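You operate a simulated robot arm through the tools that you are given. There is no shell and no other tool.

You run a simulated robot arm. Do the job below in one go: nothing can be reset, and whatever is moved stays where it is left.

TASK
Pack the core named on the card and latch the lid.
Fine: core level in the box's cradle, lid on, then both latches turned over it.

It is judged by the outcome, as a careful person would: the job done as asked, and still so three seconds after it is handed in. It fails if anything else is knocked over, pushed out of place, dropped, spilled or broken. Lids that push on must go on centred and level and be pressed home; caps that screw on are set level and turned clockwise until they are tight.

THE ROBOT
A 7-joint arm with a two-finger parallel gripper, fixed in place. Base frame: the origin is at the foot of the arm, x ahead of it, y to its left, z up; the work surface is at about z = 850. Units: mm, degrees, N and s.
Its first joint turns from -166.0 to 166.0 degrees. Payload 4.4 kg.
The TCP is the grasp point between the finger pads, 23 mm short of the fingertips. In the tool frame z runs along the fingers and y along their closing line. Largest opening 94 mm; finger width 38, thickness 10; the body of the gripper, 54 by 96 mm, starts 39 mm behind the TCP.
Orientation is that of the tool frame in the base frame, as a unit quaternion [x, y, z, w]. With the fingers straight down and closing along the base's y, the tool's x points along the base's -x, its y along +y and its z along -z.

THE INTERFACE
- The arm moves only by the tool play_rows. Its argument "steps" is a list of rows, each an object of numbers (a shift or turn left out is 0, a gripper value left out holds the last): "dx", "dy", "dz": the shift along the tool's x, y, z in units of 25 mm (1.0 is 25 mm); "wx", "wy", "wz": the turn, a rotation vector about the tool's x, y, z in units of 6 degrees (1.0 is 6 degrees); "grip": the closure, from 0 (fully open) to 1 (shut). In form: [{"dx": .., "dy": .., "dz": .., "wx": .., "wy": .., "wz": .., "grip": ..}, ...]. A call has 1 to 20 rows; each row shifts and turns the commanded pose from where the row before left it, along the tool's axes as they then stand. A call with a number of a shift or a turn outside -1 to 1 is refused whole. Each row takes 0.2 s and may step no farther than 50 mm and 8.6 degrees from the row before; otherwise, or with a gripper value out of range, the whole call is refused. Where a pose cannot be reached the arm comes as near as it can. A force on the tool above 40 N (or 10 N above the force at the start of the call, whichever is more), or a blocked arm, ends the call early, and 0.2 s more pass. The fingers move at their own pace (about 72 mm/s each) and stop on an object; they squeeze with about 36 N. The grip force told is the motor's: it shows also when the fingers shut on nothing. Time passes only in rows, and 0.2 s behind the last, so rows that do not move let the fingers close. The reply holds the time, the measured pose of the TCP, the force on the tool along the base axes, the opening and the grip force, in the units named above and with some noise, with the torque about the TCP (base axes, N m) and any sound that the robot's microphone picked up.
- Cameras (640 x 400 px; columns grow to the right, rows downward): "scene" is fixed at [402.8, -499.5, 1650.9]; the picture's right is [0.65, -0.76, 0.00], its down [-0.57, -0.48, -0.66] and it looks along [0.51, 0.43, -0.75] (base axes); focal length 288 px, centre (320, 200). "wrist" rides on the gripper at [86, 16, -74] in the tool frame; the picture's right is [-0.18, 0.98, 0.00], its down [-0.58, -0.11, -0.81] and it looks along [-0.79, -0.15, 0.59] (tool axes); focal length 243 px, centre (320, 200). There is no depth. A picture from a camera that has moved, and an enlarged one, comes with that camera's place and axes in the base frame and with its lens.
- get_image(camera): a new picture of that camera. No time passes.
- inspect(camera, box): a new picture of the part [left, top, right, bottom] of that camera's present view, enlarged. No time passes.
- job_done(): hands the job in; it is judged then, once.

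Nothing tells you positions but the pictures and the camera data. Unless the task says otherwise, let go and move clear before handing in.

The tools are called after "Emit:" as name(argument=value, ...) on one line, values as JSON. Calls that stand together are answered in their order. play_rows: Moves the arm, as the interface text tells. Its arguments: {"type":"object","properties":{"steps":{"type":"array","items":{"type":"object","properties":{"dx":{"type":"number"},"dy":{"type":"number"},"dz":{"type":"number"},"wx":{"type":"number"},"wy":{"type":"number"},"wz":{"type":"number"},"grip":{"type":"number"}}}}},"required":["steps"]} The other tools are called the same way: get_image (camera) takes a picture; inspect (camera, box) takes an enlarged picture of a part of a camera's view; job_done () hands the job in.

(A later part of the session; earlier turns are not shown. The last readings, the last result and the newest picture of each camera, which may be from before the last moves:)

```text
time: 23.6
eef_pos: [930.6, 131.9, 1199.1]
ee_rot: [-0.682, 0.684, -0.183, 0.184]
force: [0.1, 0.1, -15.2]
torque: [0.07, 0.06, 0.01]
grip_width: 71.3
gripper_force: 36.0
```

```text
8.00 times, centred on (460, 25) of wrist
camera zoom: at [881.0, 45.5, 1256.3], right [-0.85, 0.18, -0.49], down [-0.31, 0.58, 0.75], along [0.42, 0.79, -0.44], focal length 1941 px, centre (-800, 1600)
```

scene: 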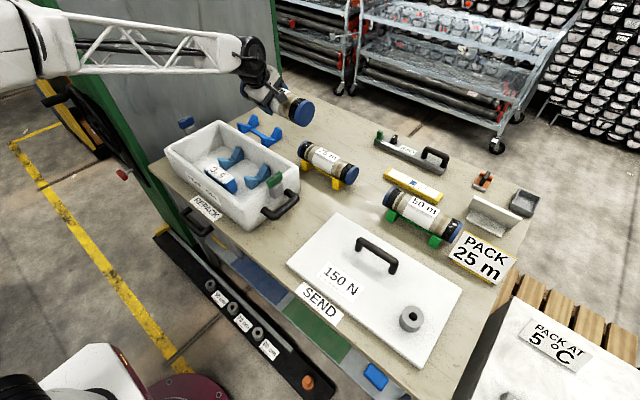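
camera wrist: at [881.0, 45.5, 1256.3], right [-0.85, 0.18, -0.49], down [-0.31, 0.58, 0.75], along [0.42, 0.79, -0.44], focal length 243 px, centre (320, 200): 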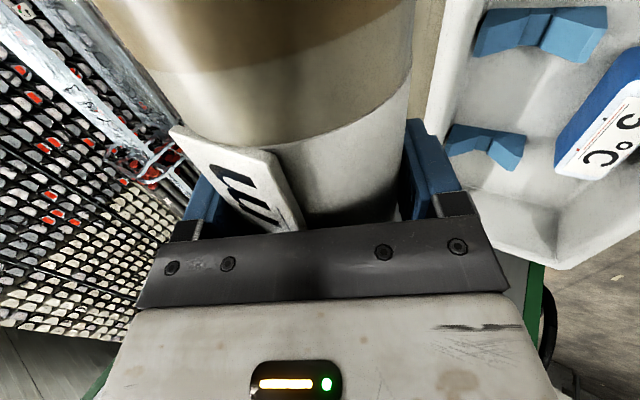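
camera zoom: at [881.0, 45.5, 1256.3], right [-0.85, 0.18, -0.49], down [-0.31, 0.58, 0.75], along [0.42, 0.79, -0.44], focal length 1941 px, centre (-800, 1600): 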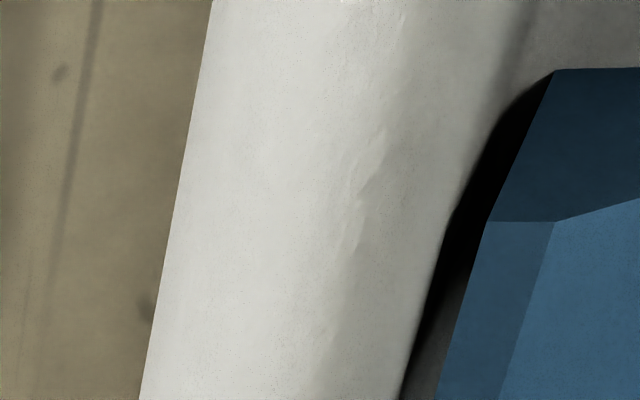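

The two wrist views agree: cradle notches at x≈851, z≈891, box rim at about z 977, and inner wall at x≈910. That leaves enough room for the fingers, so I'm moving the core above the cradle.

Emit:
play_rows(steps=[{"dx": -0.4, "dy": 0.38, "dz": 0.1}, {"dx": -0.68, "dy": 0.648, "dz": 0.28}, {"dx": -0.68, "dy": 0.648, "dz": 0.32}, {"dx": -0.68, "dy": 0.648, "dz": 0.32}, {"dx": -0.68, "dy": 0.648, "dz": 0.32}, {"dx": -0.68, "dy": 0.648, "dz": 0.32}, {"dx": -0.68, "dy": 0.648, "dz": 0.32}, {"dx": -0.68, "dy": 0.648, "dz": 0.32}, {"dx": -0.28, "dy": 0.27, "dz": 0.2}, {}])

Emit:
get_image(camera="wrist")

Emit:
inspect(camera="scene", box=[150, 60, 310, 230])

```text
time: 25.8
eef_pos: [850.2, 268.1, 1080.7]
ee_rot: [0.683, -0.682, 0.183, -0.183]
force: [0.5, 0.1, -15.2]
torque: [0.07, 0.07, 0.01]
grip_width: 71.6
gripper_force: 36.1
```

```text
taken
camera wrist: at [799.2, 181.9, 1137.9], right [-0.85, 0.18, -0.49], down [-0.31, 0.58, 0.75], along [0.42, 0.79, -0.44], focal length 243 px, centre (320, 200)
```

wrist: 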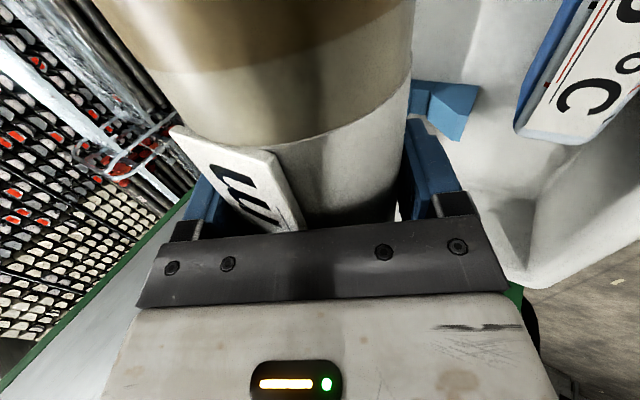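

```text
2.35 times, centred on (230, 145) of scene
camera zoom: at [402.8, -499.5, 1650.9], right [0.65, -0.76, 0.0], down [-0.57, -0.48, -0.66], along [0.51, 0.43, -0.75], focal length 676 px, centre (532, 329)
```

zoom: 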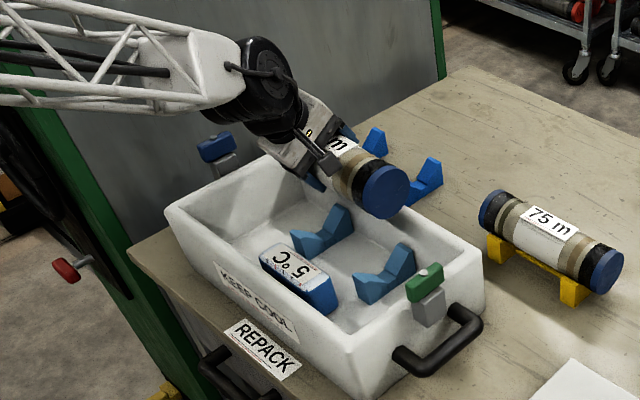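

Emit:
play_rows(steps=[{"dy": 0.3, "dz": 0.52}, {"dy": 0.4, "dz": 0.693}, {"dy": 0.4, "dz": 0.693}, {"dy": 0.4, "dz": 0.693}, {"dy": 0.4, "dz": 0.693}, {"dy": 0.3, "dz": 0.52}, {"dy": 0.12, "dz": 0.2}, {}])

Emit:
get_image(camera="wrist")

Emit:
inspect(camera="scene", box=[180, 80, 300, 200])

```text
time: 27.6
eef_pos: [848.5, 266.4, 965.1]
ee_rot: [0.683, -0.683, 0.184, -0.182]
force: [-0.9, -0.3, -15.2]
torque: [0.07, 0.07, 0.01]
grip_width: 71.5
gripper_force: 36.1
```

```text
taken
camera wrist: at [798.6, 181.0, 1021.8], right [-0.85, 0.18, -0.49], down [-0.31, 0.58, 0.75], along [0.42, 0.79, -0.44], focal length 243 px, centre (320, 200)
```

wrist: 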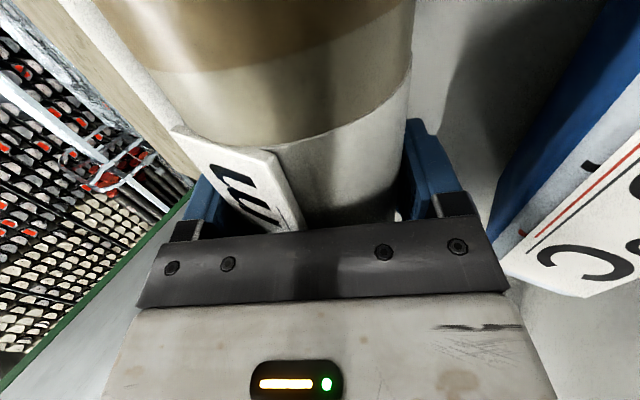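

```text
3.33 times, centred on (240, 140) of scene
camera zoom: at [402.8, -499.5, 1650.9], right [0.65, -0.76, 0.0], down [-0.57, -0.48, -0.66], along [0.51, 0.43, -0.75], focal length 958 px, centre (587, 400)
```

zoom: 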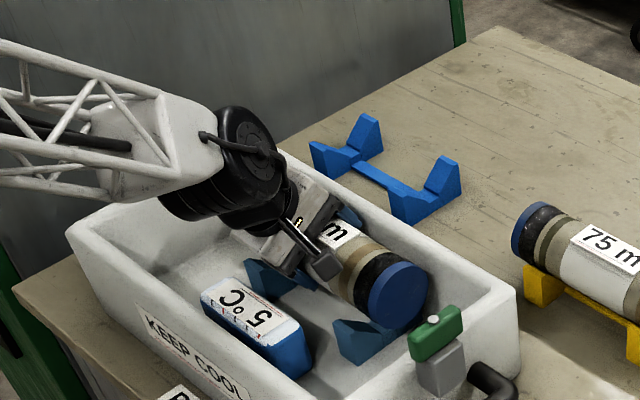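

The core is over the cradle and about level with the V-blocks. I'm lowering it slowly and watching the force.

Emit:
play_rows(steps=[{"dy": 0.1, "dz": 0.173, "dx": -0.03}, {"dy": 0.1, "dz": 0.173, "dx": -0.03}, {"dy": 0.1, "dz": 0.173}, {"dy": 0.1, "dz": 0.173}, {}])

Emit:
inspect(camera="scene", box=[210, 110, 300, 200])

```text
time: 28.8
eef_pos: [850.0, 269.2, 943.9]
ee_rot: [0.683, -0.682, 0.184, -0.183]
force: [0.5, -1.0, -14.2]
torque: [0.07, 0.01, 0.03]
grip_width: 71.6
gripper_force: 36.2
```

```text
4.44 times, centred on (255, 155) of scene
camera zoom: at [402.8, -499.5, 1650.9], right [0.65, -0.76, 0.0], down [-0.57, -0.48, -0.66], along [0.51, 0.43, -0.75], focal length 1278 px, centre (609, 400)
```

zoom: 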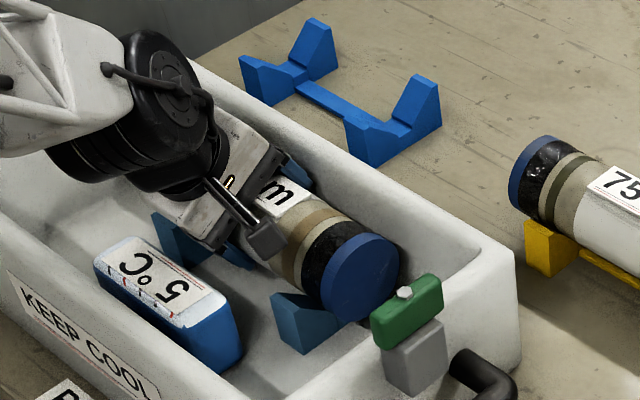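

Emit:
play_rows(steps=[{"dy": 0.04, "dz": 0.069}, {"dy": 0.04, "dz": 0.069}, {}])

```text
time: 29.6
eef_pos: [851.0, 269.4, 940.1]
ee_rot: [-0.683, 0.683, -0.183, 0.183]
force: [-0.8, 0.1, -14.0]
torque: [0.06, 0.01, 0.0]
grip_width: 71.5
gripper_force: 35.8
```

Emit:
play_rows(steps=[{"dy": 0.03, "dz": 0.052}, {"dy": 0.03, "dz": 0.052}, {}])

```text
time: 30.4
eef_pos: [848.9, 268.7, 936.4]
ee_rot: [-0.683, 0.683, -0.182, 0.183]
force: [-0.1, -0.8, -14.6]
torque: [0.1, 0.02, 0.04]
grip_width: 71.6
gripper_force: 36.1
```

Emit:
play_rows(steps=[{"dy": 0.03, "dz": 0.052}, {"dy": 0.03, "dz": 0.052}, {}])

Emit:
inspect(camera="scene", box=[225, 125, 289, 189])

```text
time: 31.2
eef_pos: [848.7, 269.0, 936.2]
ee_rot: [-0.682, 0.684, -0.183, 0.184]
force: [-15.6, -2.5, 7.7]
torque: [-0.06, 0.12, -0.51]
grip_width: 71.5
gripper_force: 36.1
```

```text
6.25 times, centred on (257, 157) of scene
camera zoom: at [402.8, -499.5, 1650.9], right [0.65, -0.76, 0.0], down [-0.57, -0.48, -0.66], along [0.51, 0.43, -0.75], focal length 1797 px, centre (714, 469)
```

zoom: 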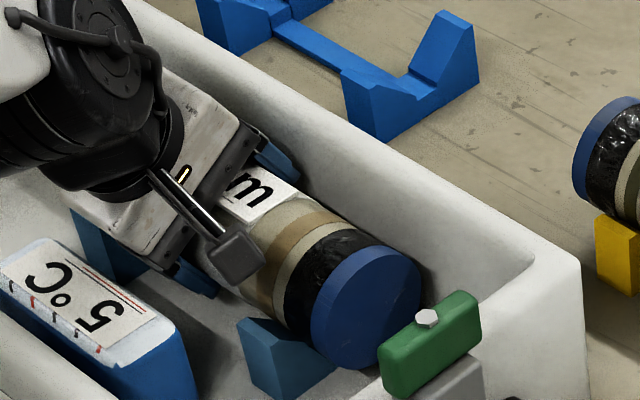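

Emit:
play_rows(steps=[{"dy": 0.052, "dz": -0.03}, {}])

```text
time: 31.8
eef_pos: [846.5, 269.4, 935.1]
ee_rot: [-0.683, 0.683, -0.182, 0.183]
force: [0.4, 3.3, -3.6]
torque: [0.15, -0.05, 0.11]
grip_width: 71.5
gripper_force: 36.3
```

Emit:
play_rows(steps=[{"dy": 0.016, "dz": 0.028}, {}, {}])

```text
time: 32.6
eef_pos: [847.4, 269.0, 935.5]
ee_rot: [-0.682, 0.683, -0.184, 0.184]
force: [0.1, 5.0, 7.6]
torque: [-0.12, -0.04, 0.43]
grip_width: 71.4
gripper_force: 36.1
```

The core is seated: lateral force is zero and the vertical load is on the cradle. I'm opening just enough to release it, keeping clear of the wall and the cold pack.

Emit:
play_rows(steps=[{"grip": 0.22}, {"grip": 0.19}, {"grip": 0.16}, {}])

Emit:
get_image(camera="wrist")

Emit:
inspect(camera="scene", box=[225, 125, 289, 189])

```text
time: 33.6
eef_pos: [847.3, 268.7, 933.4]
ee_rot: [0.683, -0.683, 0.182, -0.183]
force: [-0.3, -0.1, 0.5]
torque: [-0.04, -0.01, 0.01]
grip_width: 78.8
gripper_force: 0.1
```

```text
taken
camera wrist: at [797.5, 182.7, 990.8], right [-0.85, 0.18, -0.49], down [-0.31, 0.58, 0.75], along [0.42, 0.79, -0.44], focal length 243 px, centre (320, 200)
```

wrist: 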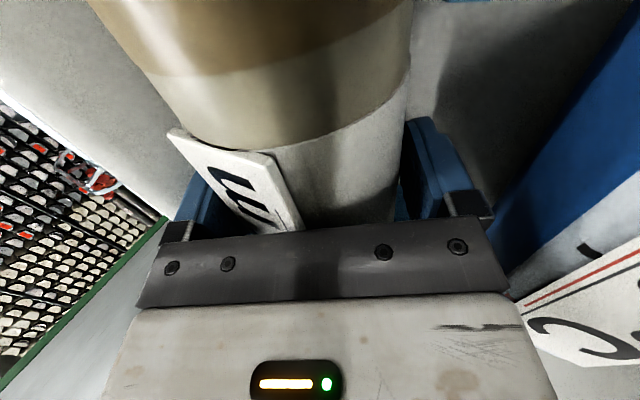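

```text
6.25 times, centred on (257, 157) of scene
camera zoom: at [402.8, -499.5, 1650.9], right [0.65, -0.76, 0.0], down [-0.57, -0.48, -0.66], along [0.51, 0.43, -0.75], focal length 1797 px, centre (714, 469)
```

zoom: 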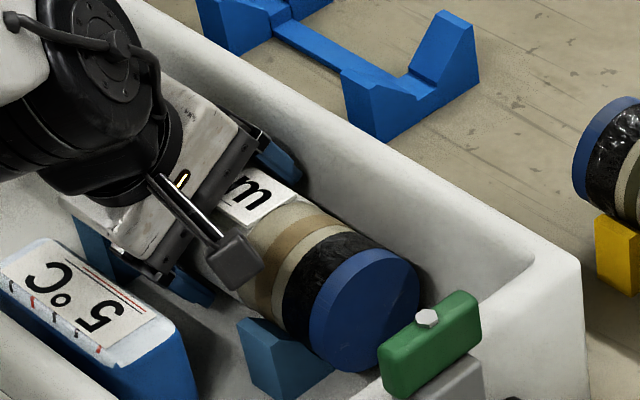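

Released with no residual force. I'm backing out along the tool axis.

Emit:
play_rows(steps=[{"dz": -0.3}, {"dz": -0.4}, {"dz": -0.6}, {"dz": -0.8}, {"dz": -0.9}, {"dz": -0.9}, {"dz": -0.9}, {"dz": -0.9}, {"dz": -0.9}])

Emit:
get_image(camera="wrist")

Emit:
inspect(camera="scene", box=[160, 90, 310, 230])

```text
time: 35.6
eef_pos: [765.3, 269.9, 1078.8]
ee_rot: [0.684, -0.683, 0.183, -0.182]
force: [-0.2, 0.2, -0.4]
torque: [0.02, 0.01, 0.02]
grip_width: 78.8
gripper_force: 0.1
```

```text
taken
camera wrist: at [715.1, 183.1, 1134.2], right [-0.85, 0.18, -0.49], down [-0.31, 0.58, 0.75], along [0.42, 0.79, -0.44], focal length 243 px, centre (320, 200)
```

wrist: 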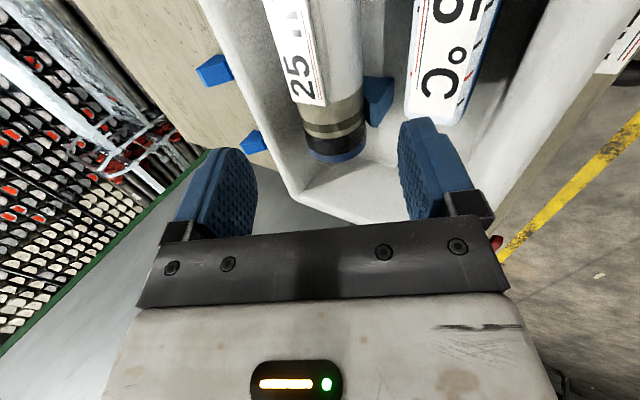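

```text
2.86 times, centred on (235, 160) of scene
camera zoom: at [402.8, -499.5, 1650.9], right [0.65, -0.76, 0.0], down [-0.57, -0.48, -0.66], along [0.51, 0.43, -0.75], focal length 821 px, centre (563, 314)
```

zoom: 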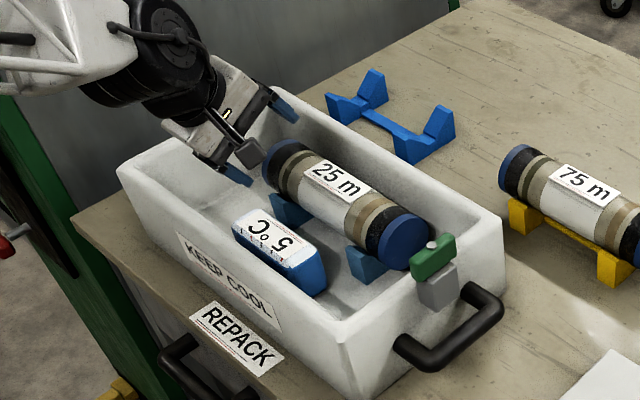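

The 25 m core now lies level in the cradle, label up. Next is the lid: I'll straighten the tool, rise, and swing over to inspect the lid, its handle and the ring sitting on it.

Emit:
play_rows(steps=[{"wx": -1, "dz": -0.9}, {"wx": -1, "dz": -0.9}, {"wx": -1, "dz": -0.9}, {"wx": -1, "dz": -0.9}, {"wx": -1, "dz": -0.9}, {"dz": -0.9}, {"dz": -0.9}, {"dz": -0.9}, {"dz": -0.9}, {"dz": -0.9, "grip": 0}])

Emit:
play_rows(steps=[{"dx": 1}, {"dx": 1}, {"dx": 1}, {"dx": 1}, {"dx": 1}, {"dx": 1}, {"dx": 1}, {"dx": 1}, {"dx": 1}, {"dx": 1}, {"dx": 1}, {"dx": 1}, {"dx": 1}, {"dx": 1}, {"dx": 1}, {"dx": 1}, {"dx": 1}, {"dx": 1}, {"dx": 1}, {"dx": 1}])

Emit:
play_rows(steps=[{"dx": 1, "dy": -0.1}, {"dx": 1, "dy": -0.1}, {"dx": 1, "dy": -0.1}, {"dx": 1, "dy": -0.1}, {"dx": 1, "dy": -0.1}, {"dx": 1, "dy": -0.1}, {"dx": 1, "dy": -0.1}, {"dx": 1, "dy": -0.1}, {"dx": 1, "dy": -0.1}, {"dx": 1, "dy": -0.1}, {"dx": 1}, {"dx": 1}, {"dx": 1}])

Emit:
get_image(camera="wrist")

Emit:
get_image(camera="scene")

```text
time: 37.8
eef_pos: [731.0, 270.6, 1293.5]
ee_rot: [-0.707, 0.707, 0.001, -0.001]
force: [0.3, 0.6, -0.4]
torque: [-0.01, -0.02, 0.03]
grip_width: 94.0
gripper_force: 0.1
```

```text
time: 42.0
eef_pos: [730.7, -232.0, 1295.8]
ee_rot: [0.708, -0.707, 0.0, 0.0]
force: [1.0, 0.1, 0.2]
torque: [0.02, 0.01, 0.04]
grip_width: 94.3
gripper_force: 0.1
```

```text
time: 44.8
eef_pos: [754.5, -554.9, 1296.0]
ee_rot: [-0.707, 0.708, 0.0, 0.0]
force: [-0.2, 0.5, 0.5]
torque: [0.03, 0.0, 0.01]
grip_width: 93.9
gripper_force: 0.1
```

```text
taken
camera wrist: at [740.4, -641.0, 1371.5], right [-0.98, 0.18, 0.0], down [0.11, 0.58, 0.81], along [0.15, 0.79, -0.59], focal length 243 px, centre (320, 200)
```

wrist: 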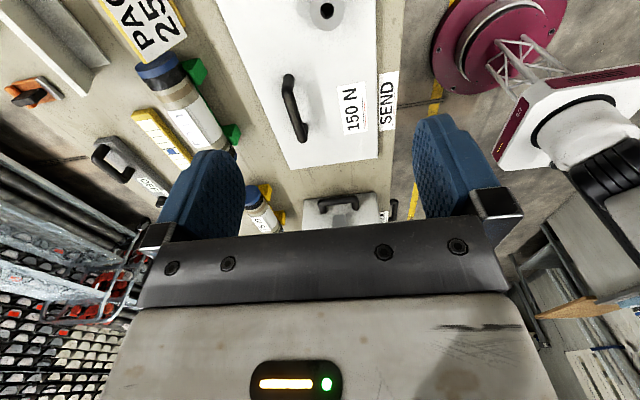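

```text
taken
```

scene: 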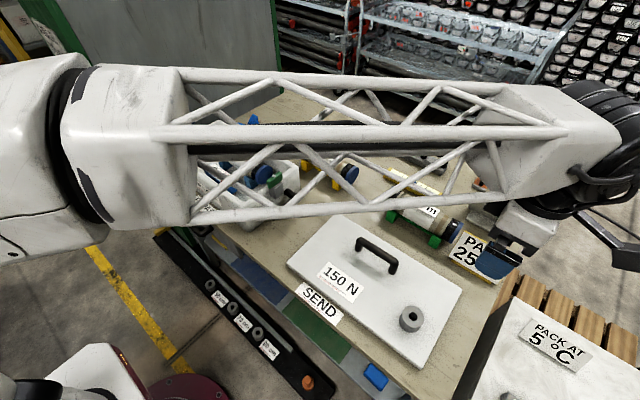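

Emit:
inspect(camera="wrist", box=[200, 0, 440, 180])

Emit:
inspect(camera="wrist", box=[280, 0, 360, 50])

Emit:
inspect(camera="wrist", box=[240, 60, 400, 160])

```text
2.22 times, centred on (320, 90) of wrist
camera zoom: at [740.4, -641.0, 1371.5], right [-0.98, 0.18, 0.0], down [0.11, 0.58, 0.81], along [0.15, 0.79, -0.59], focal length 539 px, centre (320, 444)
```

zoom: 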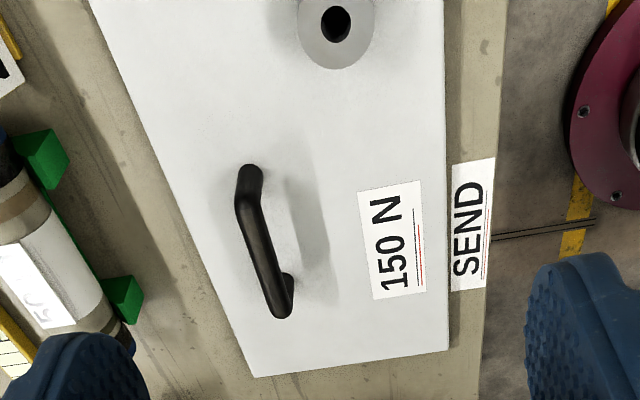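

```text
8.00 times, centred on (320, 25) of wrist
camera zoom: at [740.4, -641.0, 1371.5], right [-0.98, 0.18, 0.0], down [0.11, 0.58, 0.81], along [0.15, 0.79, -0.59], focal length 1941 px, centre (320, 1600)
```

zoom: 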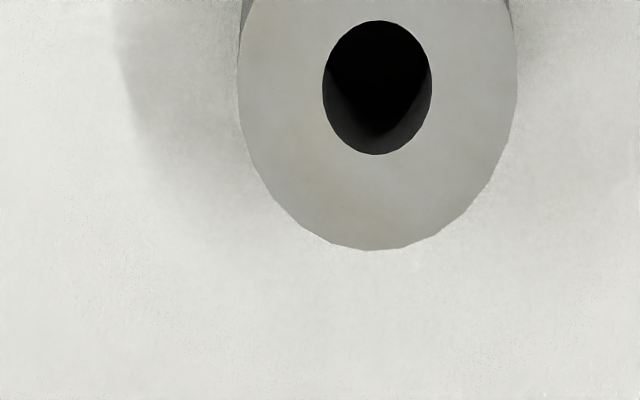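

```text
4.00 times, centred on (320, 110) of wrist
camera zoom: at [740.4, -641.0, 1371.5], right [-0.98, 0.18, 0.0], down [0.11, 0.58, 0.81], along [0.15, 0.79, -0.59], focal length 970 px, centre (320, 560)
```

zoom: 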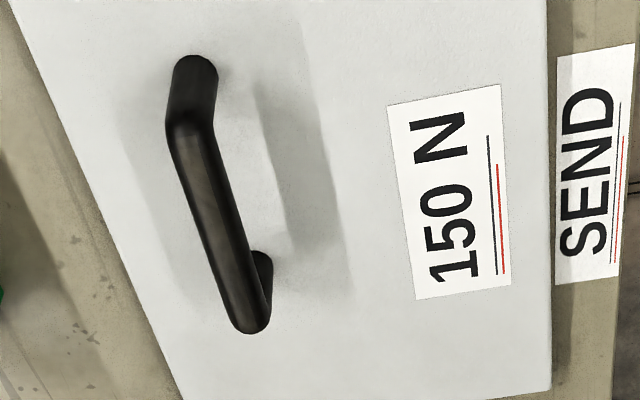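

I put the lid at x 667–922, y −581…−146, with the handle off-centre near (847, −340) and the ring near (753, −511). I'm going lower for a side-on look at the lid's thickness and whether the ring is part of it.

Emit:
play_rows(steps=[{"dz": 0.9, "dx": 0.24, "dy": 0.04}, {"dz": 0.9, "dx": 0.24, "dy": 0.04}, {"dz": 0.9, "dx": 0.24, "dy": 0.04}, {"dz": 0.9, "dx": 0.24, "dy": 0.04}, {"dz": 0.9, "dx": 0.24, "dy": 0.04}, {"dz": 0.9, "dx": 0.24, "dy": 0.04}, {"dz": 0.9, "dx": 0.24, "dy": 0.04}, {"dz": 0.9, "dx": 0.24, "dy": 0.04}, {"dz": 0.9, "dx": 0.24, "dy": 0.04}, {"dz": 0.9, "dx": 0.24, "dy": 0.04}])

Emit:
get_image(camera="wrist")

Emit:
inspect(camera="wrist", box=[240, 60, 420, 200])

Emit:
inspect(camera="wrist", box=[290, 90, 370, 150])

```text
time: 47.0
eef_pos: [747.2, -615.7, 1069.9]
ee_rot: [-0.707, 0.707, -0.001, 0.0]
force: [0.7, 0.2, 1.4]
torque: [-0.02, -0.01, 0.0]
grip_width: 93.9
gripper_force: 0.1
```

```text
taken
camera wrist: at [731.7, -701.7, 1145.6], right [-0.98, 0.18, 0.0], down [0.11, 0.58, 0.81], along [0.15, 0.79, -0.59], focal length 243 px, centre (320, 200)
```

wrist: 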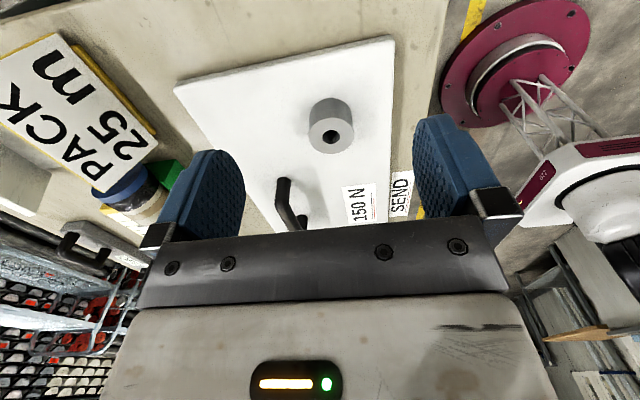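

```text
2.86 times, centred on (330, 130) of wrist
camera zoom: at [731.7, -701.7, 1145.6], right [-0.98, 0.18, 0.0], down [0.11, 0.58, 0.81], along [0.15, 0.79, -0.59], focal length 693 px, centre (291, 400)
```

zoom: 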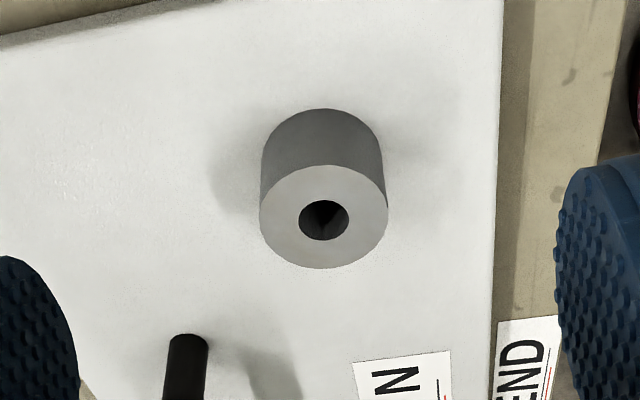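

```text
6.67 times, centred on (330, 120) of wrist
camera zoom: at [731.7, -701.7, 1145.6], right [-0.98, 0.18, 0.0], down [0.11, 0.58, 0.81], along [0.15, 0.79, -0.59], focal length 1618 px, centre (253, 733)
```

zoom: 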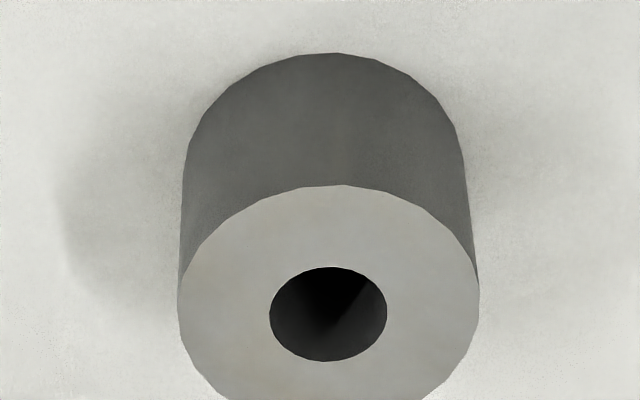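

Emit:
inspect(camera="scene", box=[470, 340, 566, 400])

Emit:
inspect(camera="scene", box=[195, 270, 315, 395])

Emit:
inspect(camera="wrist", box=[160, 30, 400, 100])

Emit:
inspect(camera="scene", box=[385, 290, 470, 370])

```text
6.67 times, centred on (518, 370) of scene
camera zoom: at [402.8, -499.5, 1650.9], right [0.65, -0.76, 0.0], down [-0.57, -0.48, -0.66], along [0.51, 0.43, -0.75], focal length 1917 px, centre (-1000, -933)
```

zoom: 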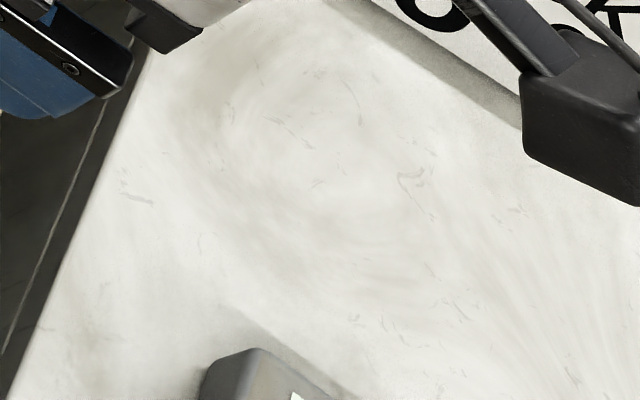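

```text
3.20 times, centred on (255, 332) of scene
camera zoom: at [402.8, -499.5, 1650.9], right [0.65, -0.76, 0.0], down [-0.57, -0.48, -0.66], along [0.51, 0.43, -0.75], focal length 920 px, centre (528, -224)
```

zoom: 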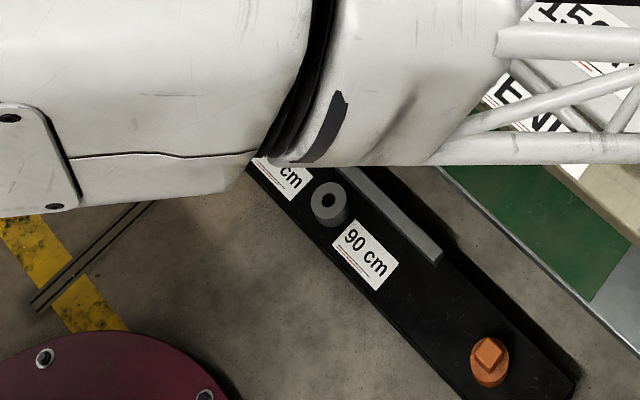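

```text
2.67 times, centred on (280, 65) of wrist
camera zoom: at [731.7, -701.7, 1145.6], right [-0.98, 0.18, 0.0], down [0.11, 0.58, 0.81], along [0.15, 0.79, -0.59], focal length 647 px, centre (427, 560)
```

zoom: 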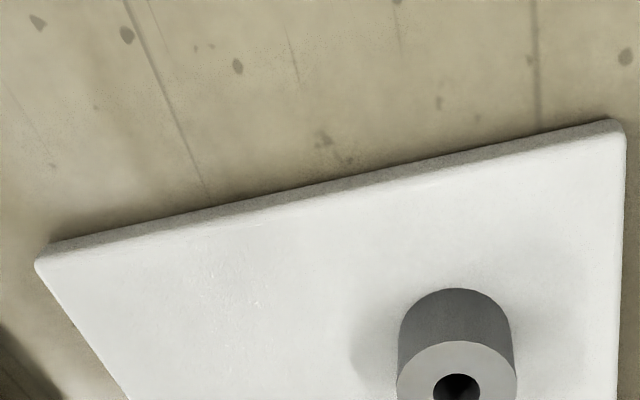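

```text
5.00 times, centred on (428, 330) of scene
camera zoom: at [402.8, -499.5, 1650.9], right [0.65, -0.76, 0.0], down [-0.57, -0.48, -0.66], along [0.51, 0.43, -0.75], focal length 1438 px, centre (-218, -450)
```

zoom: 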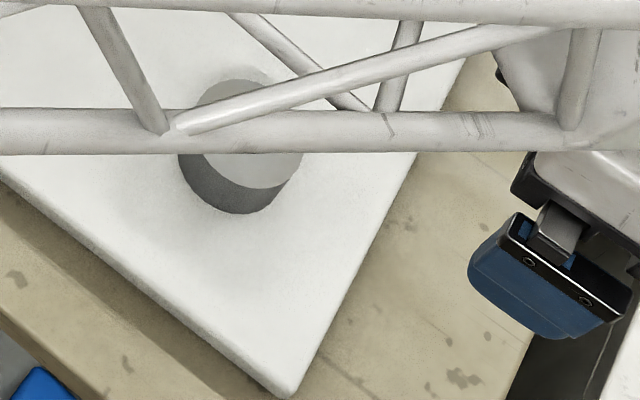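

The lid is a flat plate, top at about z 870. The ring (Ø55 × 39 mm, at x 753, y −509) may be a loose weight. I'll test it gently: straddle it, grip, lift a couple of mm, and see whether it moves separately from the lid.

Emit:
play_rows(steps=[{"dx": -0.85, "dy": -0.05, "dz": 0.6}, {"dx": -0.85, "dy": -0.05, "dz": 0.6}, {"dx": -0.85, "dy": -0.05, "dz": 0.8}, {"dx": -0.86, "dy": -0.05, "dz": 0.8}, {"dx": -0.86, "dy": -0.05, "dz": 0.8}, {"dz": 0.6}, {}])

Emit:
get_image(camera="wrist")

Emit:
get_image(camera="scene")

```text
time: 48.6
eef_pos: [752.0, -508.4, 965.3]
ee_rot: [0.708, -0.706, 0.0, 0.0]
force: [-0.4, -0.2, -0.2]
torque: [0.03, 0.01, 0.0]
grip_width: 93.8
gripper_force: 0.0
```

```text
taken
camera wrist: at [737.3, -594.6, 1040.3], right [-0.98, 0.18, 0.0], down [0.11, 0.58, 0.81], along [0.15, 0.79, -0.59], focal length 243 px, centre (320, 200)
```

wrist: 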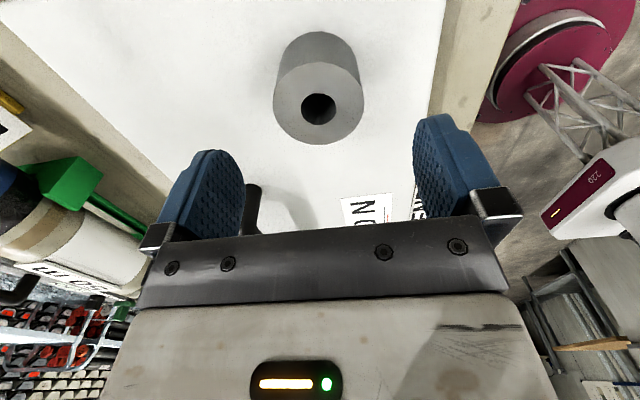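

```text
taken
```

scene: 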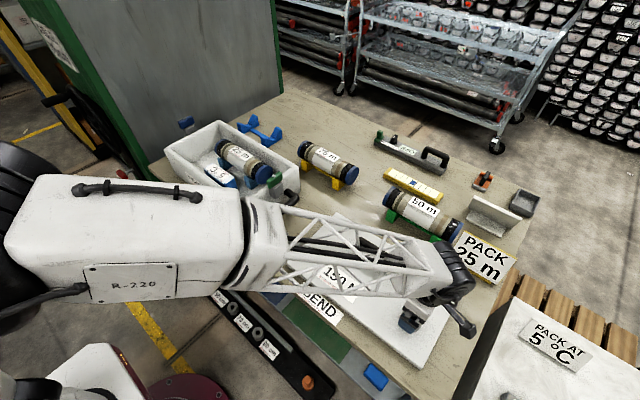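

Emit:
play_rows(steps=[{"dz": 0.7}, {"dz": 0.7}, {"dz": 0.7}, {"dz": 0.4}, {}])

Emit:
get_image(camera="wrist")

```text
time: 49.8
eef_pos: [752.1, -510.0, 902.2]
ee_rot: [0.707, -0.707, 0.0, 0.0]
force: [0.2, 0.4, 0.1]
torque: [0.02, 0.04, 0.0]
grip_width: 94.1
gripper_force: 0.0
```

```text
taken
camera wrist: at [737.2, -595.3, 977.3], right [-0.98, 0.18, 0.0], down [0.11, 0.58, 0.81], along [0.15, 0.79, -0.59], focal length 243 px, centre (320, 200)
```

wrist: 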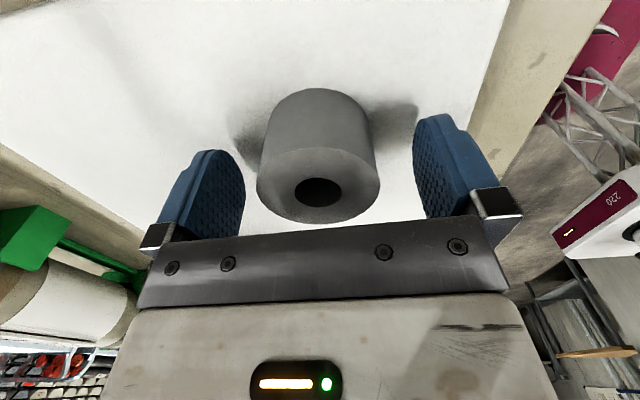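

Emit:
play_rows(steps=[{"grip": 0.3}, {"grip": 0.38}, {"grip": 0.5}, {"grip": 0.6}, {}])

Emit:
play_rows(steps=[{"dz": -0.04}, {"dz": -0.04}, {}])

Emit:
get_image(camera="wrist")

```text
time: 51.0
eef_pos: [751.2, -508.4, 902.5]
ee_rot: [-0.707, 0.707, 0.0, 0.0]
force: [0.6, -0.5, 2.5]
torque: [-0.01, 0.46, -0.05]
grip_width: 54.6
gripper_force: 36.3
```

```text
time: 51.8
eef_pos: [752.8, -509.6, 903.5]
ee_rot: [-0.707, 0.708, 0.0, 0.0]
force: [0.7, 0.5, -0.3]
torque: [-0.63, 0.23, -0.01]
grip_width: 54.2
gripper_force: 35.9
```

```text
taken
camera wrist: at [737.0, -595.5, 979.1], right [-0.98, 0.18, 0.0], down [0.11, 0.58, 0.81], along [0.15, 0.79, -0.59], focal length 243 px, centre (320, 200)
```

wrist: 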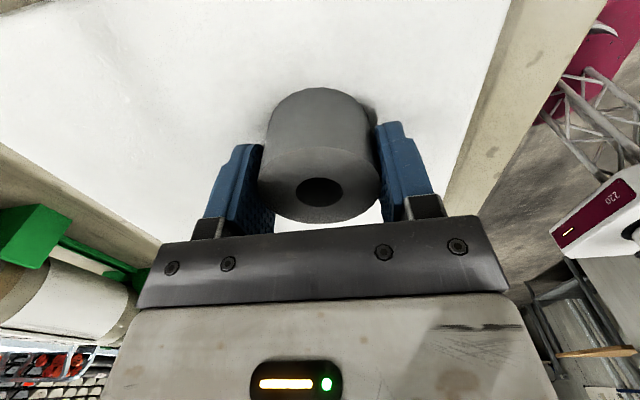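

The torque response shows the ring is rigidly fixed to the lid, so it is part of the lid and nothing loose is on it. I'm setting it back down, releasing, and rising to look at the handle from its end.

Emit:
play_rows(steps=[{"dz": 0.04}, {"dz": 0.04}, {"grip": 0.35}, {"grip": 0.0}, {}])

Emit:
play_rows(steps=[{"dz": -0.5}, {"dz": -0.9}, {"dz": -0.9}, {"dy": -0.9}, {"dy": -0.95}, {"dy": -0.95}, {"dy": -0.95}, {}])

Emit:
get_image(camera="wrist")

Emit:
inspect(camera="wrist", box=[250, 80, 420, 240])

```text
time: 53.0
eef_pos: [751.3, -508.9, 902.4]
ee_rot: [0.707, -0.707, -0.001, 0.0]
force: [0.1, -0.8, 0.2]
torque: [0.02, 0.0, 0.02]
grip_width: 94.0
gripper_force: 0.0
```

```text
time: 54.8
eef_pos: [845.4, -508.4, 961.5]
ee_rot: [0.707, -0.707, 0.0, -0.002]
force: [-0.1, 0.4, -0.5]
torque: [0.02, 0.01, 0.03]
grip_width: 94.3
gripper_force: 0.2
```

```text
taken
camera wrist: at [831.3, -594.6, 1036.0], right [-0.98, 0.18, 0.0], down [0.11, 0.58, 0.81], along [0.15, 0.79, -0.59], focal length 243 px, centre (320, 200)
```

wrist: 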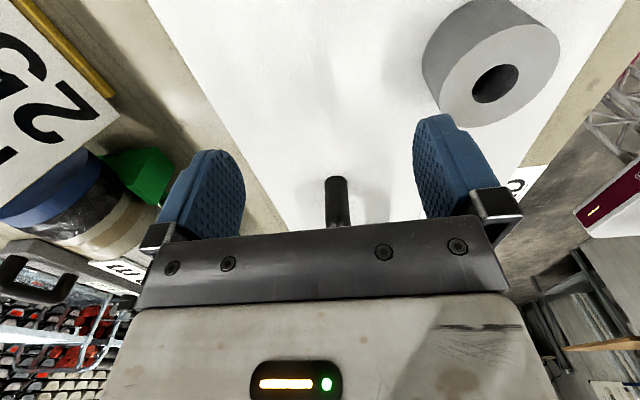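

```text
2.50 times, centred on (335, 160) of wrist
camera zoom: at [831.3, -594.6, 1036.0], right [-0.98, 0.18, 0.0], down [0.11, 0.58, 0.81], along [0.15, 0.79, -0.59], focal length 606 px, centre (282, 300)
```

zoom: 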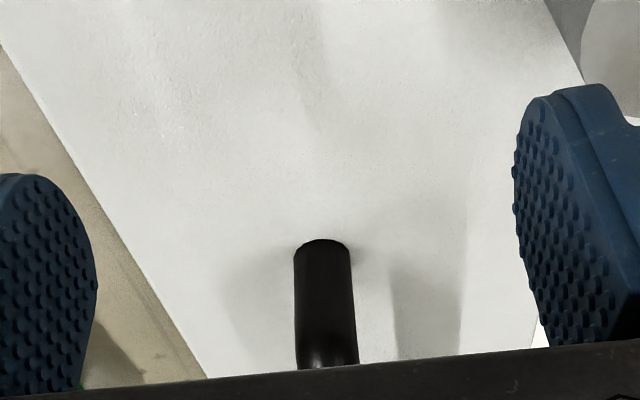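

The ring is released and unchanged. The handle bar is about 20 mm thick, axis near z 921, x≈848. I'll move so the bar sits between the fingers, closer to the ring end where the lid's weight should be centred.

Emit:
play_rows(steps=[{"dx": -0.9, "dz": -0.2, "dy": -0.02}, {"dx": -0.9, "dy": -0.02}, {"dx": -0.9, "dy": -0.02}, {"dx": -0.9, "dy": -0.02}, {"dx": -0.9, "dy": -0.02}, {"dx": -0.9}, {"dx": -0.54}, {}])

Emit:
get_image(camera="wrist")

Emit:
inspect(camera="wrist", box=[230, 60, 450, 240])

Emit:
inspect(camera="scene", box=[320, 200, 480, 320])

```text
time: 56.6
eef_pos: [848.2, -359.3, 965.7]
ee_rot: [-0.707, 0.707, 0.0, 0.001]
force: [0.5, 0.2, -0.3]
torque: [-0.02, -0.02, -0.01]
grip_width: 93.8
gripper_force: 0.0
```

```text
taken
camera wrist: at [832.9, -446.6, 1039.9], right [-0.98, 0.18, 0.0], down [0.11, 0.58, 0.81], along [0.15, 0.79, -0.59], focal length 243 px, centre (320, 200)
```

wrist: 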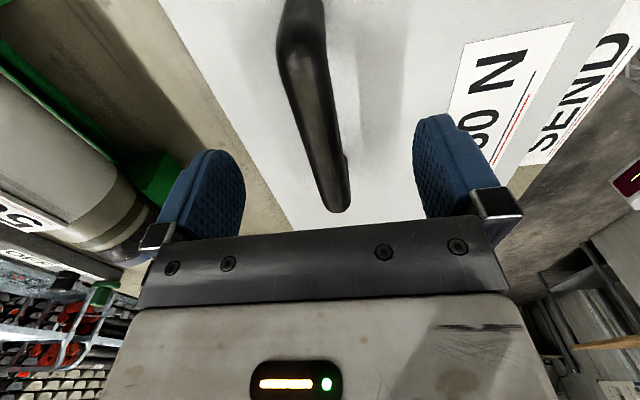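

```text
2.22 times, centred on (340, 150) of wrist
camera zoom: at [832.9, -446.6, 1039.9], right [-0.98, 0.18, 0.0], down [0.11, 0.58, 0.81], along [0.15, 0.79, -0.59], focal length 539 px, centre (276, 311)
```

zoom: 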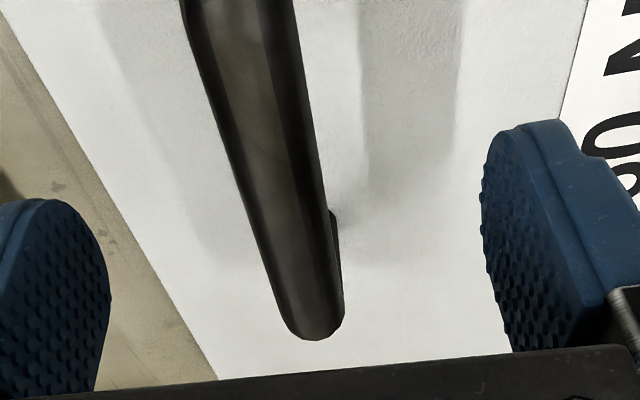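

```text
3.33 times, centred on (400, 260) of scene
camera zoom: at [402.8, -499.5, 1650.9], right [0.65, -0.76, 0.0], down [-0.57, -0.48, -0.66], along [0.51, 0.43, -0.75], focal length 958 px, centre (53, 0)
```

zoom: 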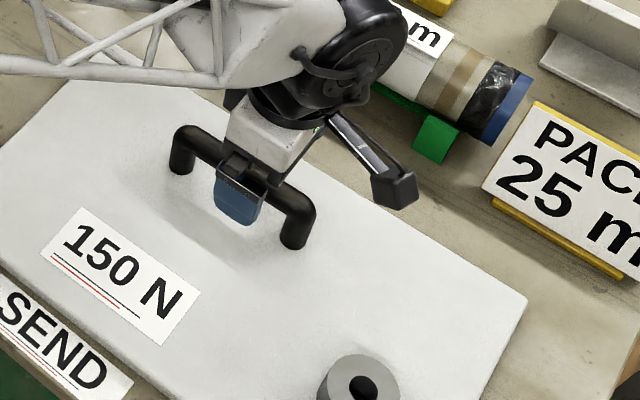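

The bar axis is about x 849, z 927. A bar-only grip could let the lid roll, so I'll grip at the near leg (y≈−400). There the flat pads bear on both the vertical leg and the bar, and it should be close to the lid's centre of weight.

Emit:
play_rows(steps=[{"dx": 0.82, "dy": -0.03}, {"dx": 0.82, "dy": -0.03}, {}])

Emit:
get_image(camera="wrist")

Emit:
inspect(camera="scene", box=[330, 210, 450, 300])

```text
time: 57.4
eef_pos: [848.6, -400.8, 965.9]
ee_rot: [0.707, -0.707, 0.0, 0.0]
force: [0.2, -0.6, 0.0]
torque: [-0.01, 0.01, 0.01]
grip_width: 93.9
gripper_force: 0.1
```

```text
taken
camera wrist: at [834.0, -487.4, 1040.1], right [-0.98, 0.18, 0.0], down [0.11, 0.58, 0.81], along [0.15, 0.79, -0.59], focal length 243 px, centre (320, 200)
```

wrist: 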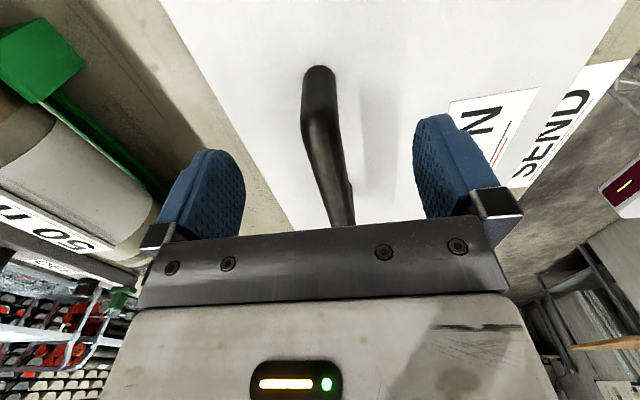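

```text
4.44 times, centred on (390, 255) of scene
camera zoom: at [402.8, -499.5, 1650.9], right [0.65, -0.76, 0.0], down [-0.57, -0.48, -0.66], along [0.51, 0.43, -0.75], focal length 1278 px, centre (9, -44)
```

zoom: 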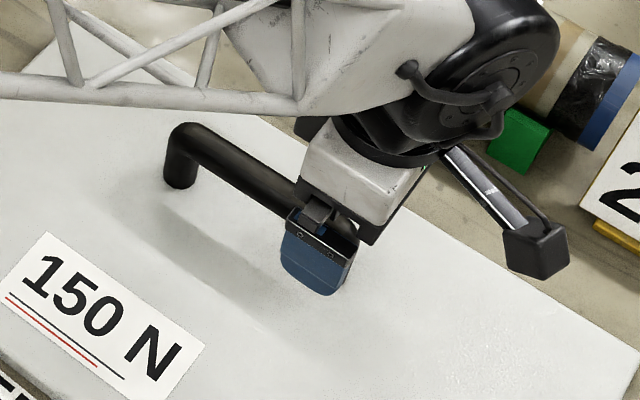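

Emit:
play_rows(steps=[{"dz": 0.6, "dy": -0.05}, {"dz": 0.6}, {"dz": 0.5}, {"dz": 0.4}, {}])

Emit:
play_rows(steps=[{"dz": 0.12}, {"dz": 0.08}, {"dz": 0.08}, {}])

Emit:
get_image(camera="wrist")

Emit:
inspect(camera="scene", box=[330, 210, 450, 300])

```text
time: 58.6
eef_pos: [852.0, -400.9, 913.1]
ee_rot: [0.707, -0.707, 0.0, 0.001]
force: [0.3, -0.6, -0.6]
torque: [-0.02, 0.04, -0.02]
grip_width: 94.2
gripper_force: 0.1
```

```text
time: 59.6
eef_pos: [851.8, -401.7, 904.3]
ee_rot: [0.707, -0.707, 0.001, 0.0]
force: [0.8, 0.1, -0.2]
torque: [0.0, -0.03, 0.05]
grip_width: 94.1
gripper_force: 0.1
```

```text
taken
camera wrist: at [836.0, -488.1, 980.1], right [-0.98, 0.18, 0.0], down [0.11, 0.58, 0.81], along [0.15, 0.79, -0.59], focal length 243 px, centre (320, 200)
```

wrist: 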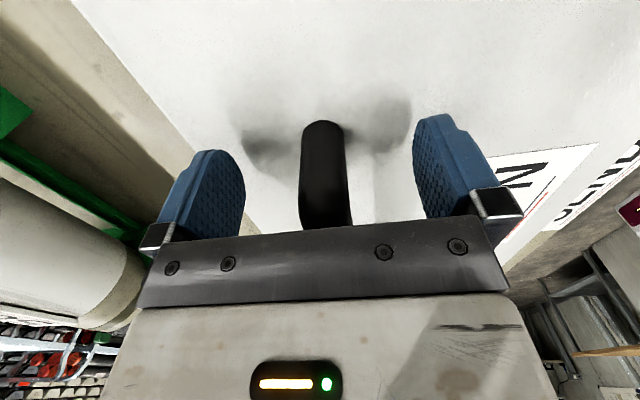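

```text
4.44 times, centred on (390, 255) of scene
camera zoom: at [402.8, -499.5, 1650.9], right [0.65, -0.76, 0.0], down [-0.57, -0.48, -0.66], along [0.51, 0.43, -0.75], focal length 1278 px, centre (9, -44)
```

zoom: 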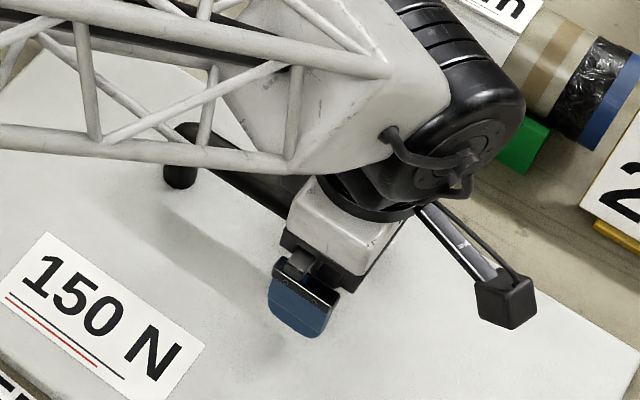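

Aligned on the leg with clear space above. Closing now.

Emit:
play_rows(steps=[{"grip": 0.5}, {"grip": 0.65}, {"grip": 0.75}, {"grip": 0.9}, {"grip": 1.0}, {}])

Emit:
get_image(camera="wrist")

```text
time: 61.0
eef_pos: [851.8, -402.6, 904.9]
ee_rot: [-0.707, 0.707, 0.0, 0.0]
force: [0.2, -0.9, 0.1]
torque: [-0.03, 0.0, 0.37]
grip_width: 23.3
gripper_force: 36.6
```

```text
taken
camera wrist: at [836.0, -488.1, 980.3], right [-0.98, 0.18, 0.0], down [0.11, 0.58, 0.81], along [0.15, 0.79, -0.59], focal length 243 px, centre (320, 200)
```

wrist: 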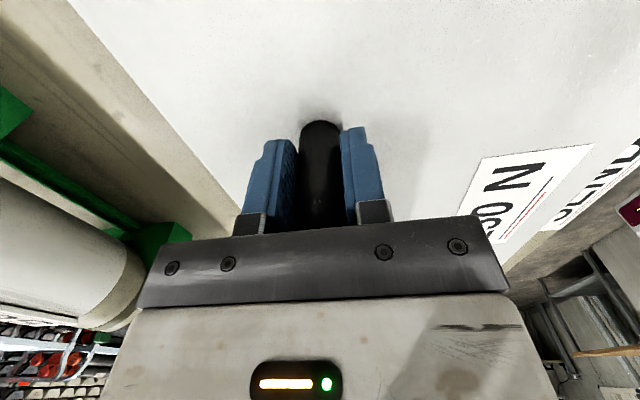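

Emit:
play_rows(steps=[{"dz": -0.06}, {"dz": -0.06}, {}])

Emit:
play_rows(steps=[{"dz": -0.08}, {"dz": -0.08}, {}])

Emit:
inspect(camera="scene", box=[280, 200, 480, 380])

```text
time: 61.8
eef_pos: [850.5, -401.8, 908.4]
ee_rot: [0.707, -0.707, 0.0, 0.0]
force: [0.2, -0.3, -4.1]
torque: [-0.19, -0.22, 0.0]
grip_width: 23.5
gripper_force: 35.9
```

```text
time: 62.6
eef_pos: [850.7, -401.8, 912.8]
ee_rot: [-0.707, 0.707, 0.0, 0.0]
force: [0.5, 0.0, -3.9]
torque: [-0.16, -0.23, 0.01]
grip_width: 23.2
gripper_force: 36.2
```

```text
2.22 times, centred on (380, 290) of scene
camera zoom: at [402.8, -499.5, 1650.9], right [0.65, -0.76, 0.0], down [-0.57, -0.48, -0.66], along [0.51, 0.43, -0.75], focal length 639 px, centre (187, 0)
```

zoom: 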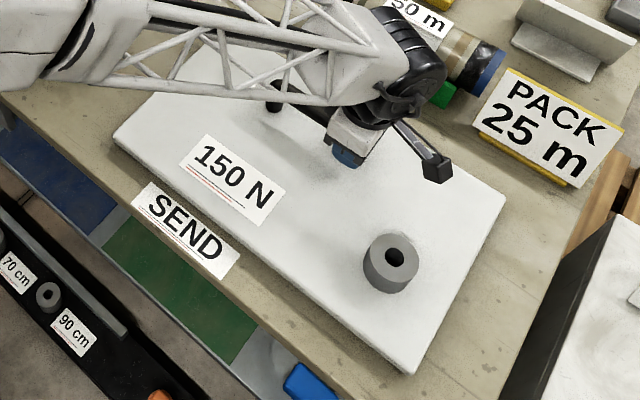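

The lid is off the bench at only about 4 N, and the torque puts its weight right at its geometric centre. The grip holds it rigidly. I'm raising it clear of latch height and checking that it stays level.

Emit:
play_rows(steps=[{"dz": -0.3}, {"dz": -0.5}, {"dz": -0.7}, {"dz": -0.7}, {"dz": -0.7}, {"dz": -0.7}, {"dz": -0.7}, {"dz": -0.7}, {"dz": -0.7}, {"dz": -0.7}, {"dz": -0.7}, {"dz": -0.7}, {"dz": -0.5}, {"dz": -0.3}, {}])

Emit:
get_image(camera="wrist")

Emit:
get_image(camera="scene")

```text
time: 65.8
eef_pos: [850.7, -402.4, 1126.0]
ee_rot: [-0.706, 0.708, 0.0, 0.0]
force: [-0.5, 0.8, -3.9]
torque: [-0.16, -0.25, -0.01]
grip_width: 23.5
gripper_force: 36.1
```

```text
taken
camera wrist: at [835.6, -488.2, 1202.1], right [-0.98, 0.18, 0.0], down [0.11, 0.58, 0.81], along [0.15, 0.79, -0.59], focal length 243 px, centre (320, 200)
```

wrist: 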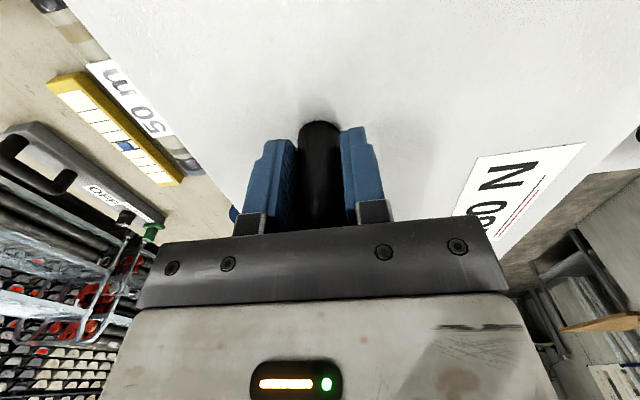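

```text
taken
```

scene: 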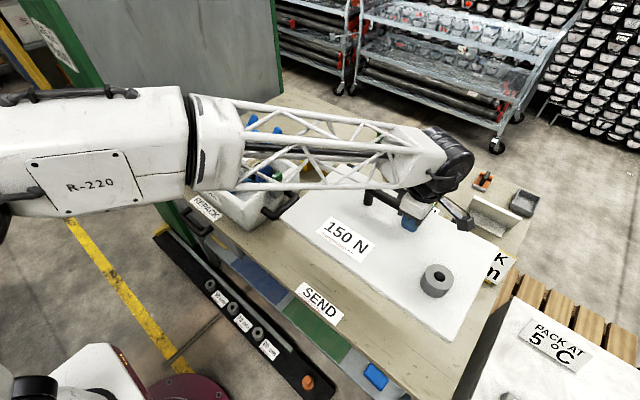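

Emit:
inspect(camera="scene", box=[380, 240, 540, 380])

Emit:
inspect(camera="scene", box=[250, 170, 400, 280])

Emit:
inspect(camera="wrist", box=[40, 0, 640, 260])

```text
2.86 times, centred on (460, 310) of scene
camera zoom: at [402.8, -499.5, 1650.9], right [0.65, -0.76, 0.0], down [-0.57, -0.48, -0.66], along [0.51, 0.43, -0.75], focal length 821 px, centre (-80, -114)
```

zoom: 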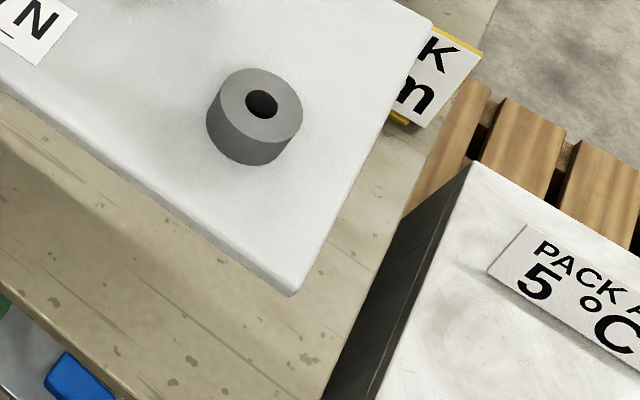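

```text
3.64 times, centred on (325, 225) of scene
camera zoom: at [402.8, -499.5, 1650.9], right [0.65, -0.76, 0.0], down [-0.57, -0.48, -0.66], along [0.51, 0.43, -0.75], focal length 1046 px, centre (302, 109)
```

zoom: 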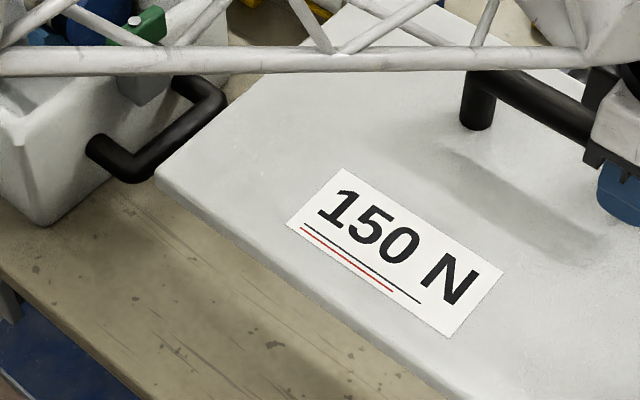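

```text
1.07 times, centred on (340, 130) of wrist (not enlarged: the box is as wide or as high as the picture)
camera zoom: at [835.6, -488.2, 1202.1], right [-0.98, 0.18, 0.0], down [0.11, 0.58, 0.81], along [0.15, 0.79, -0.59], focal length 259 px, centre (299, 275)
```

zoom: 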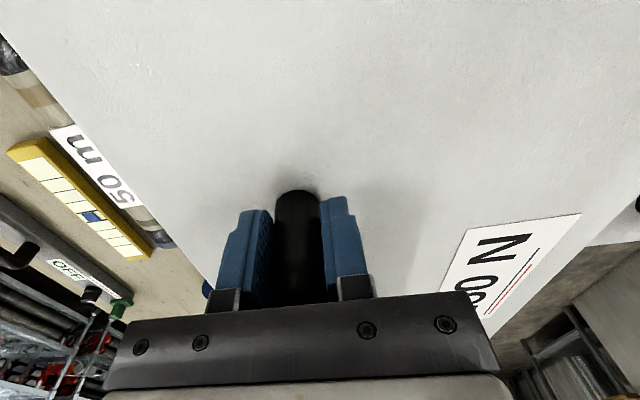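

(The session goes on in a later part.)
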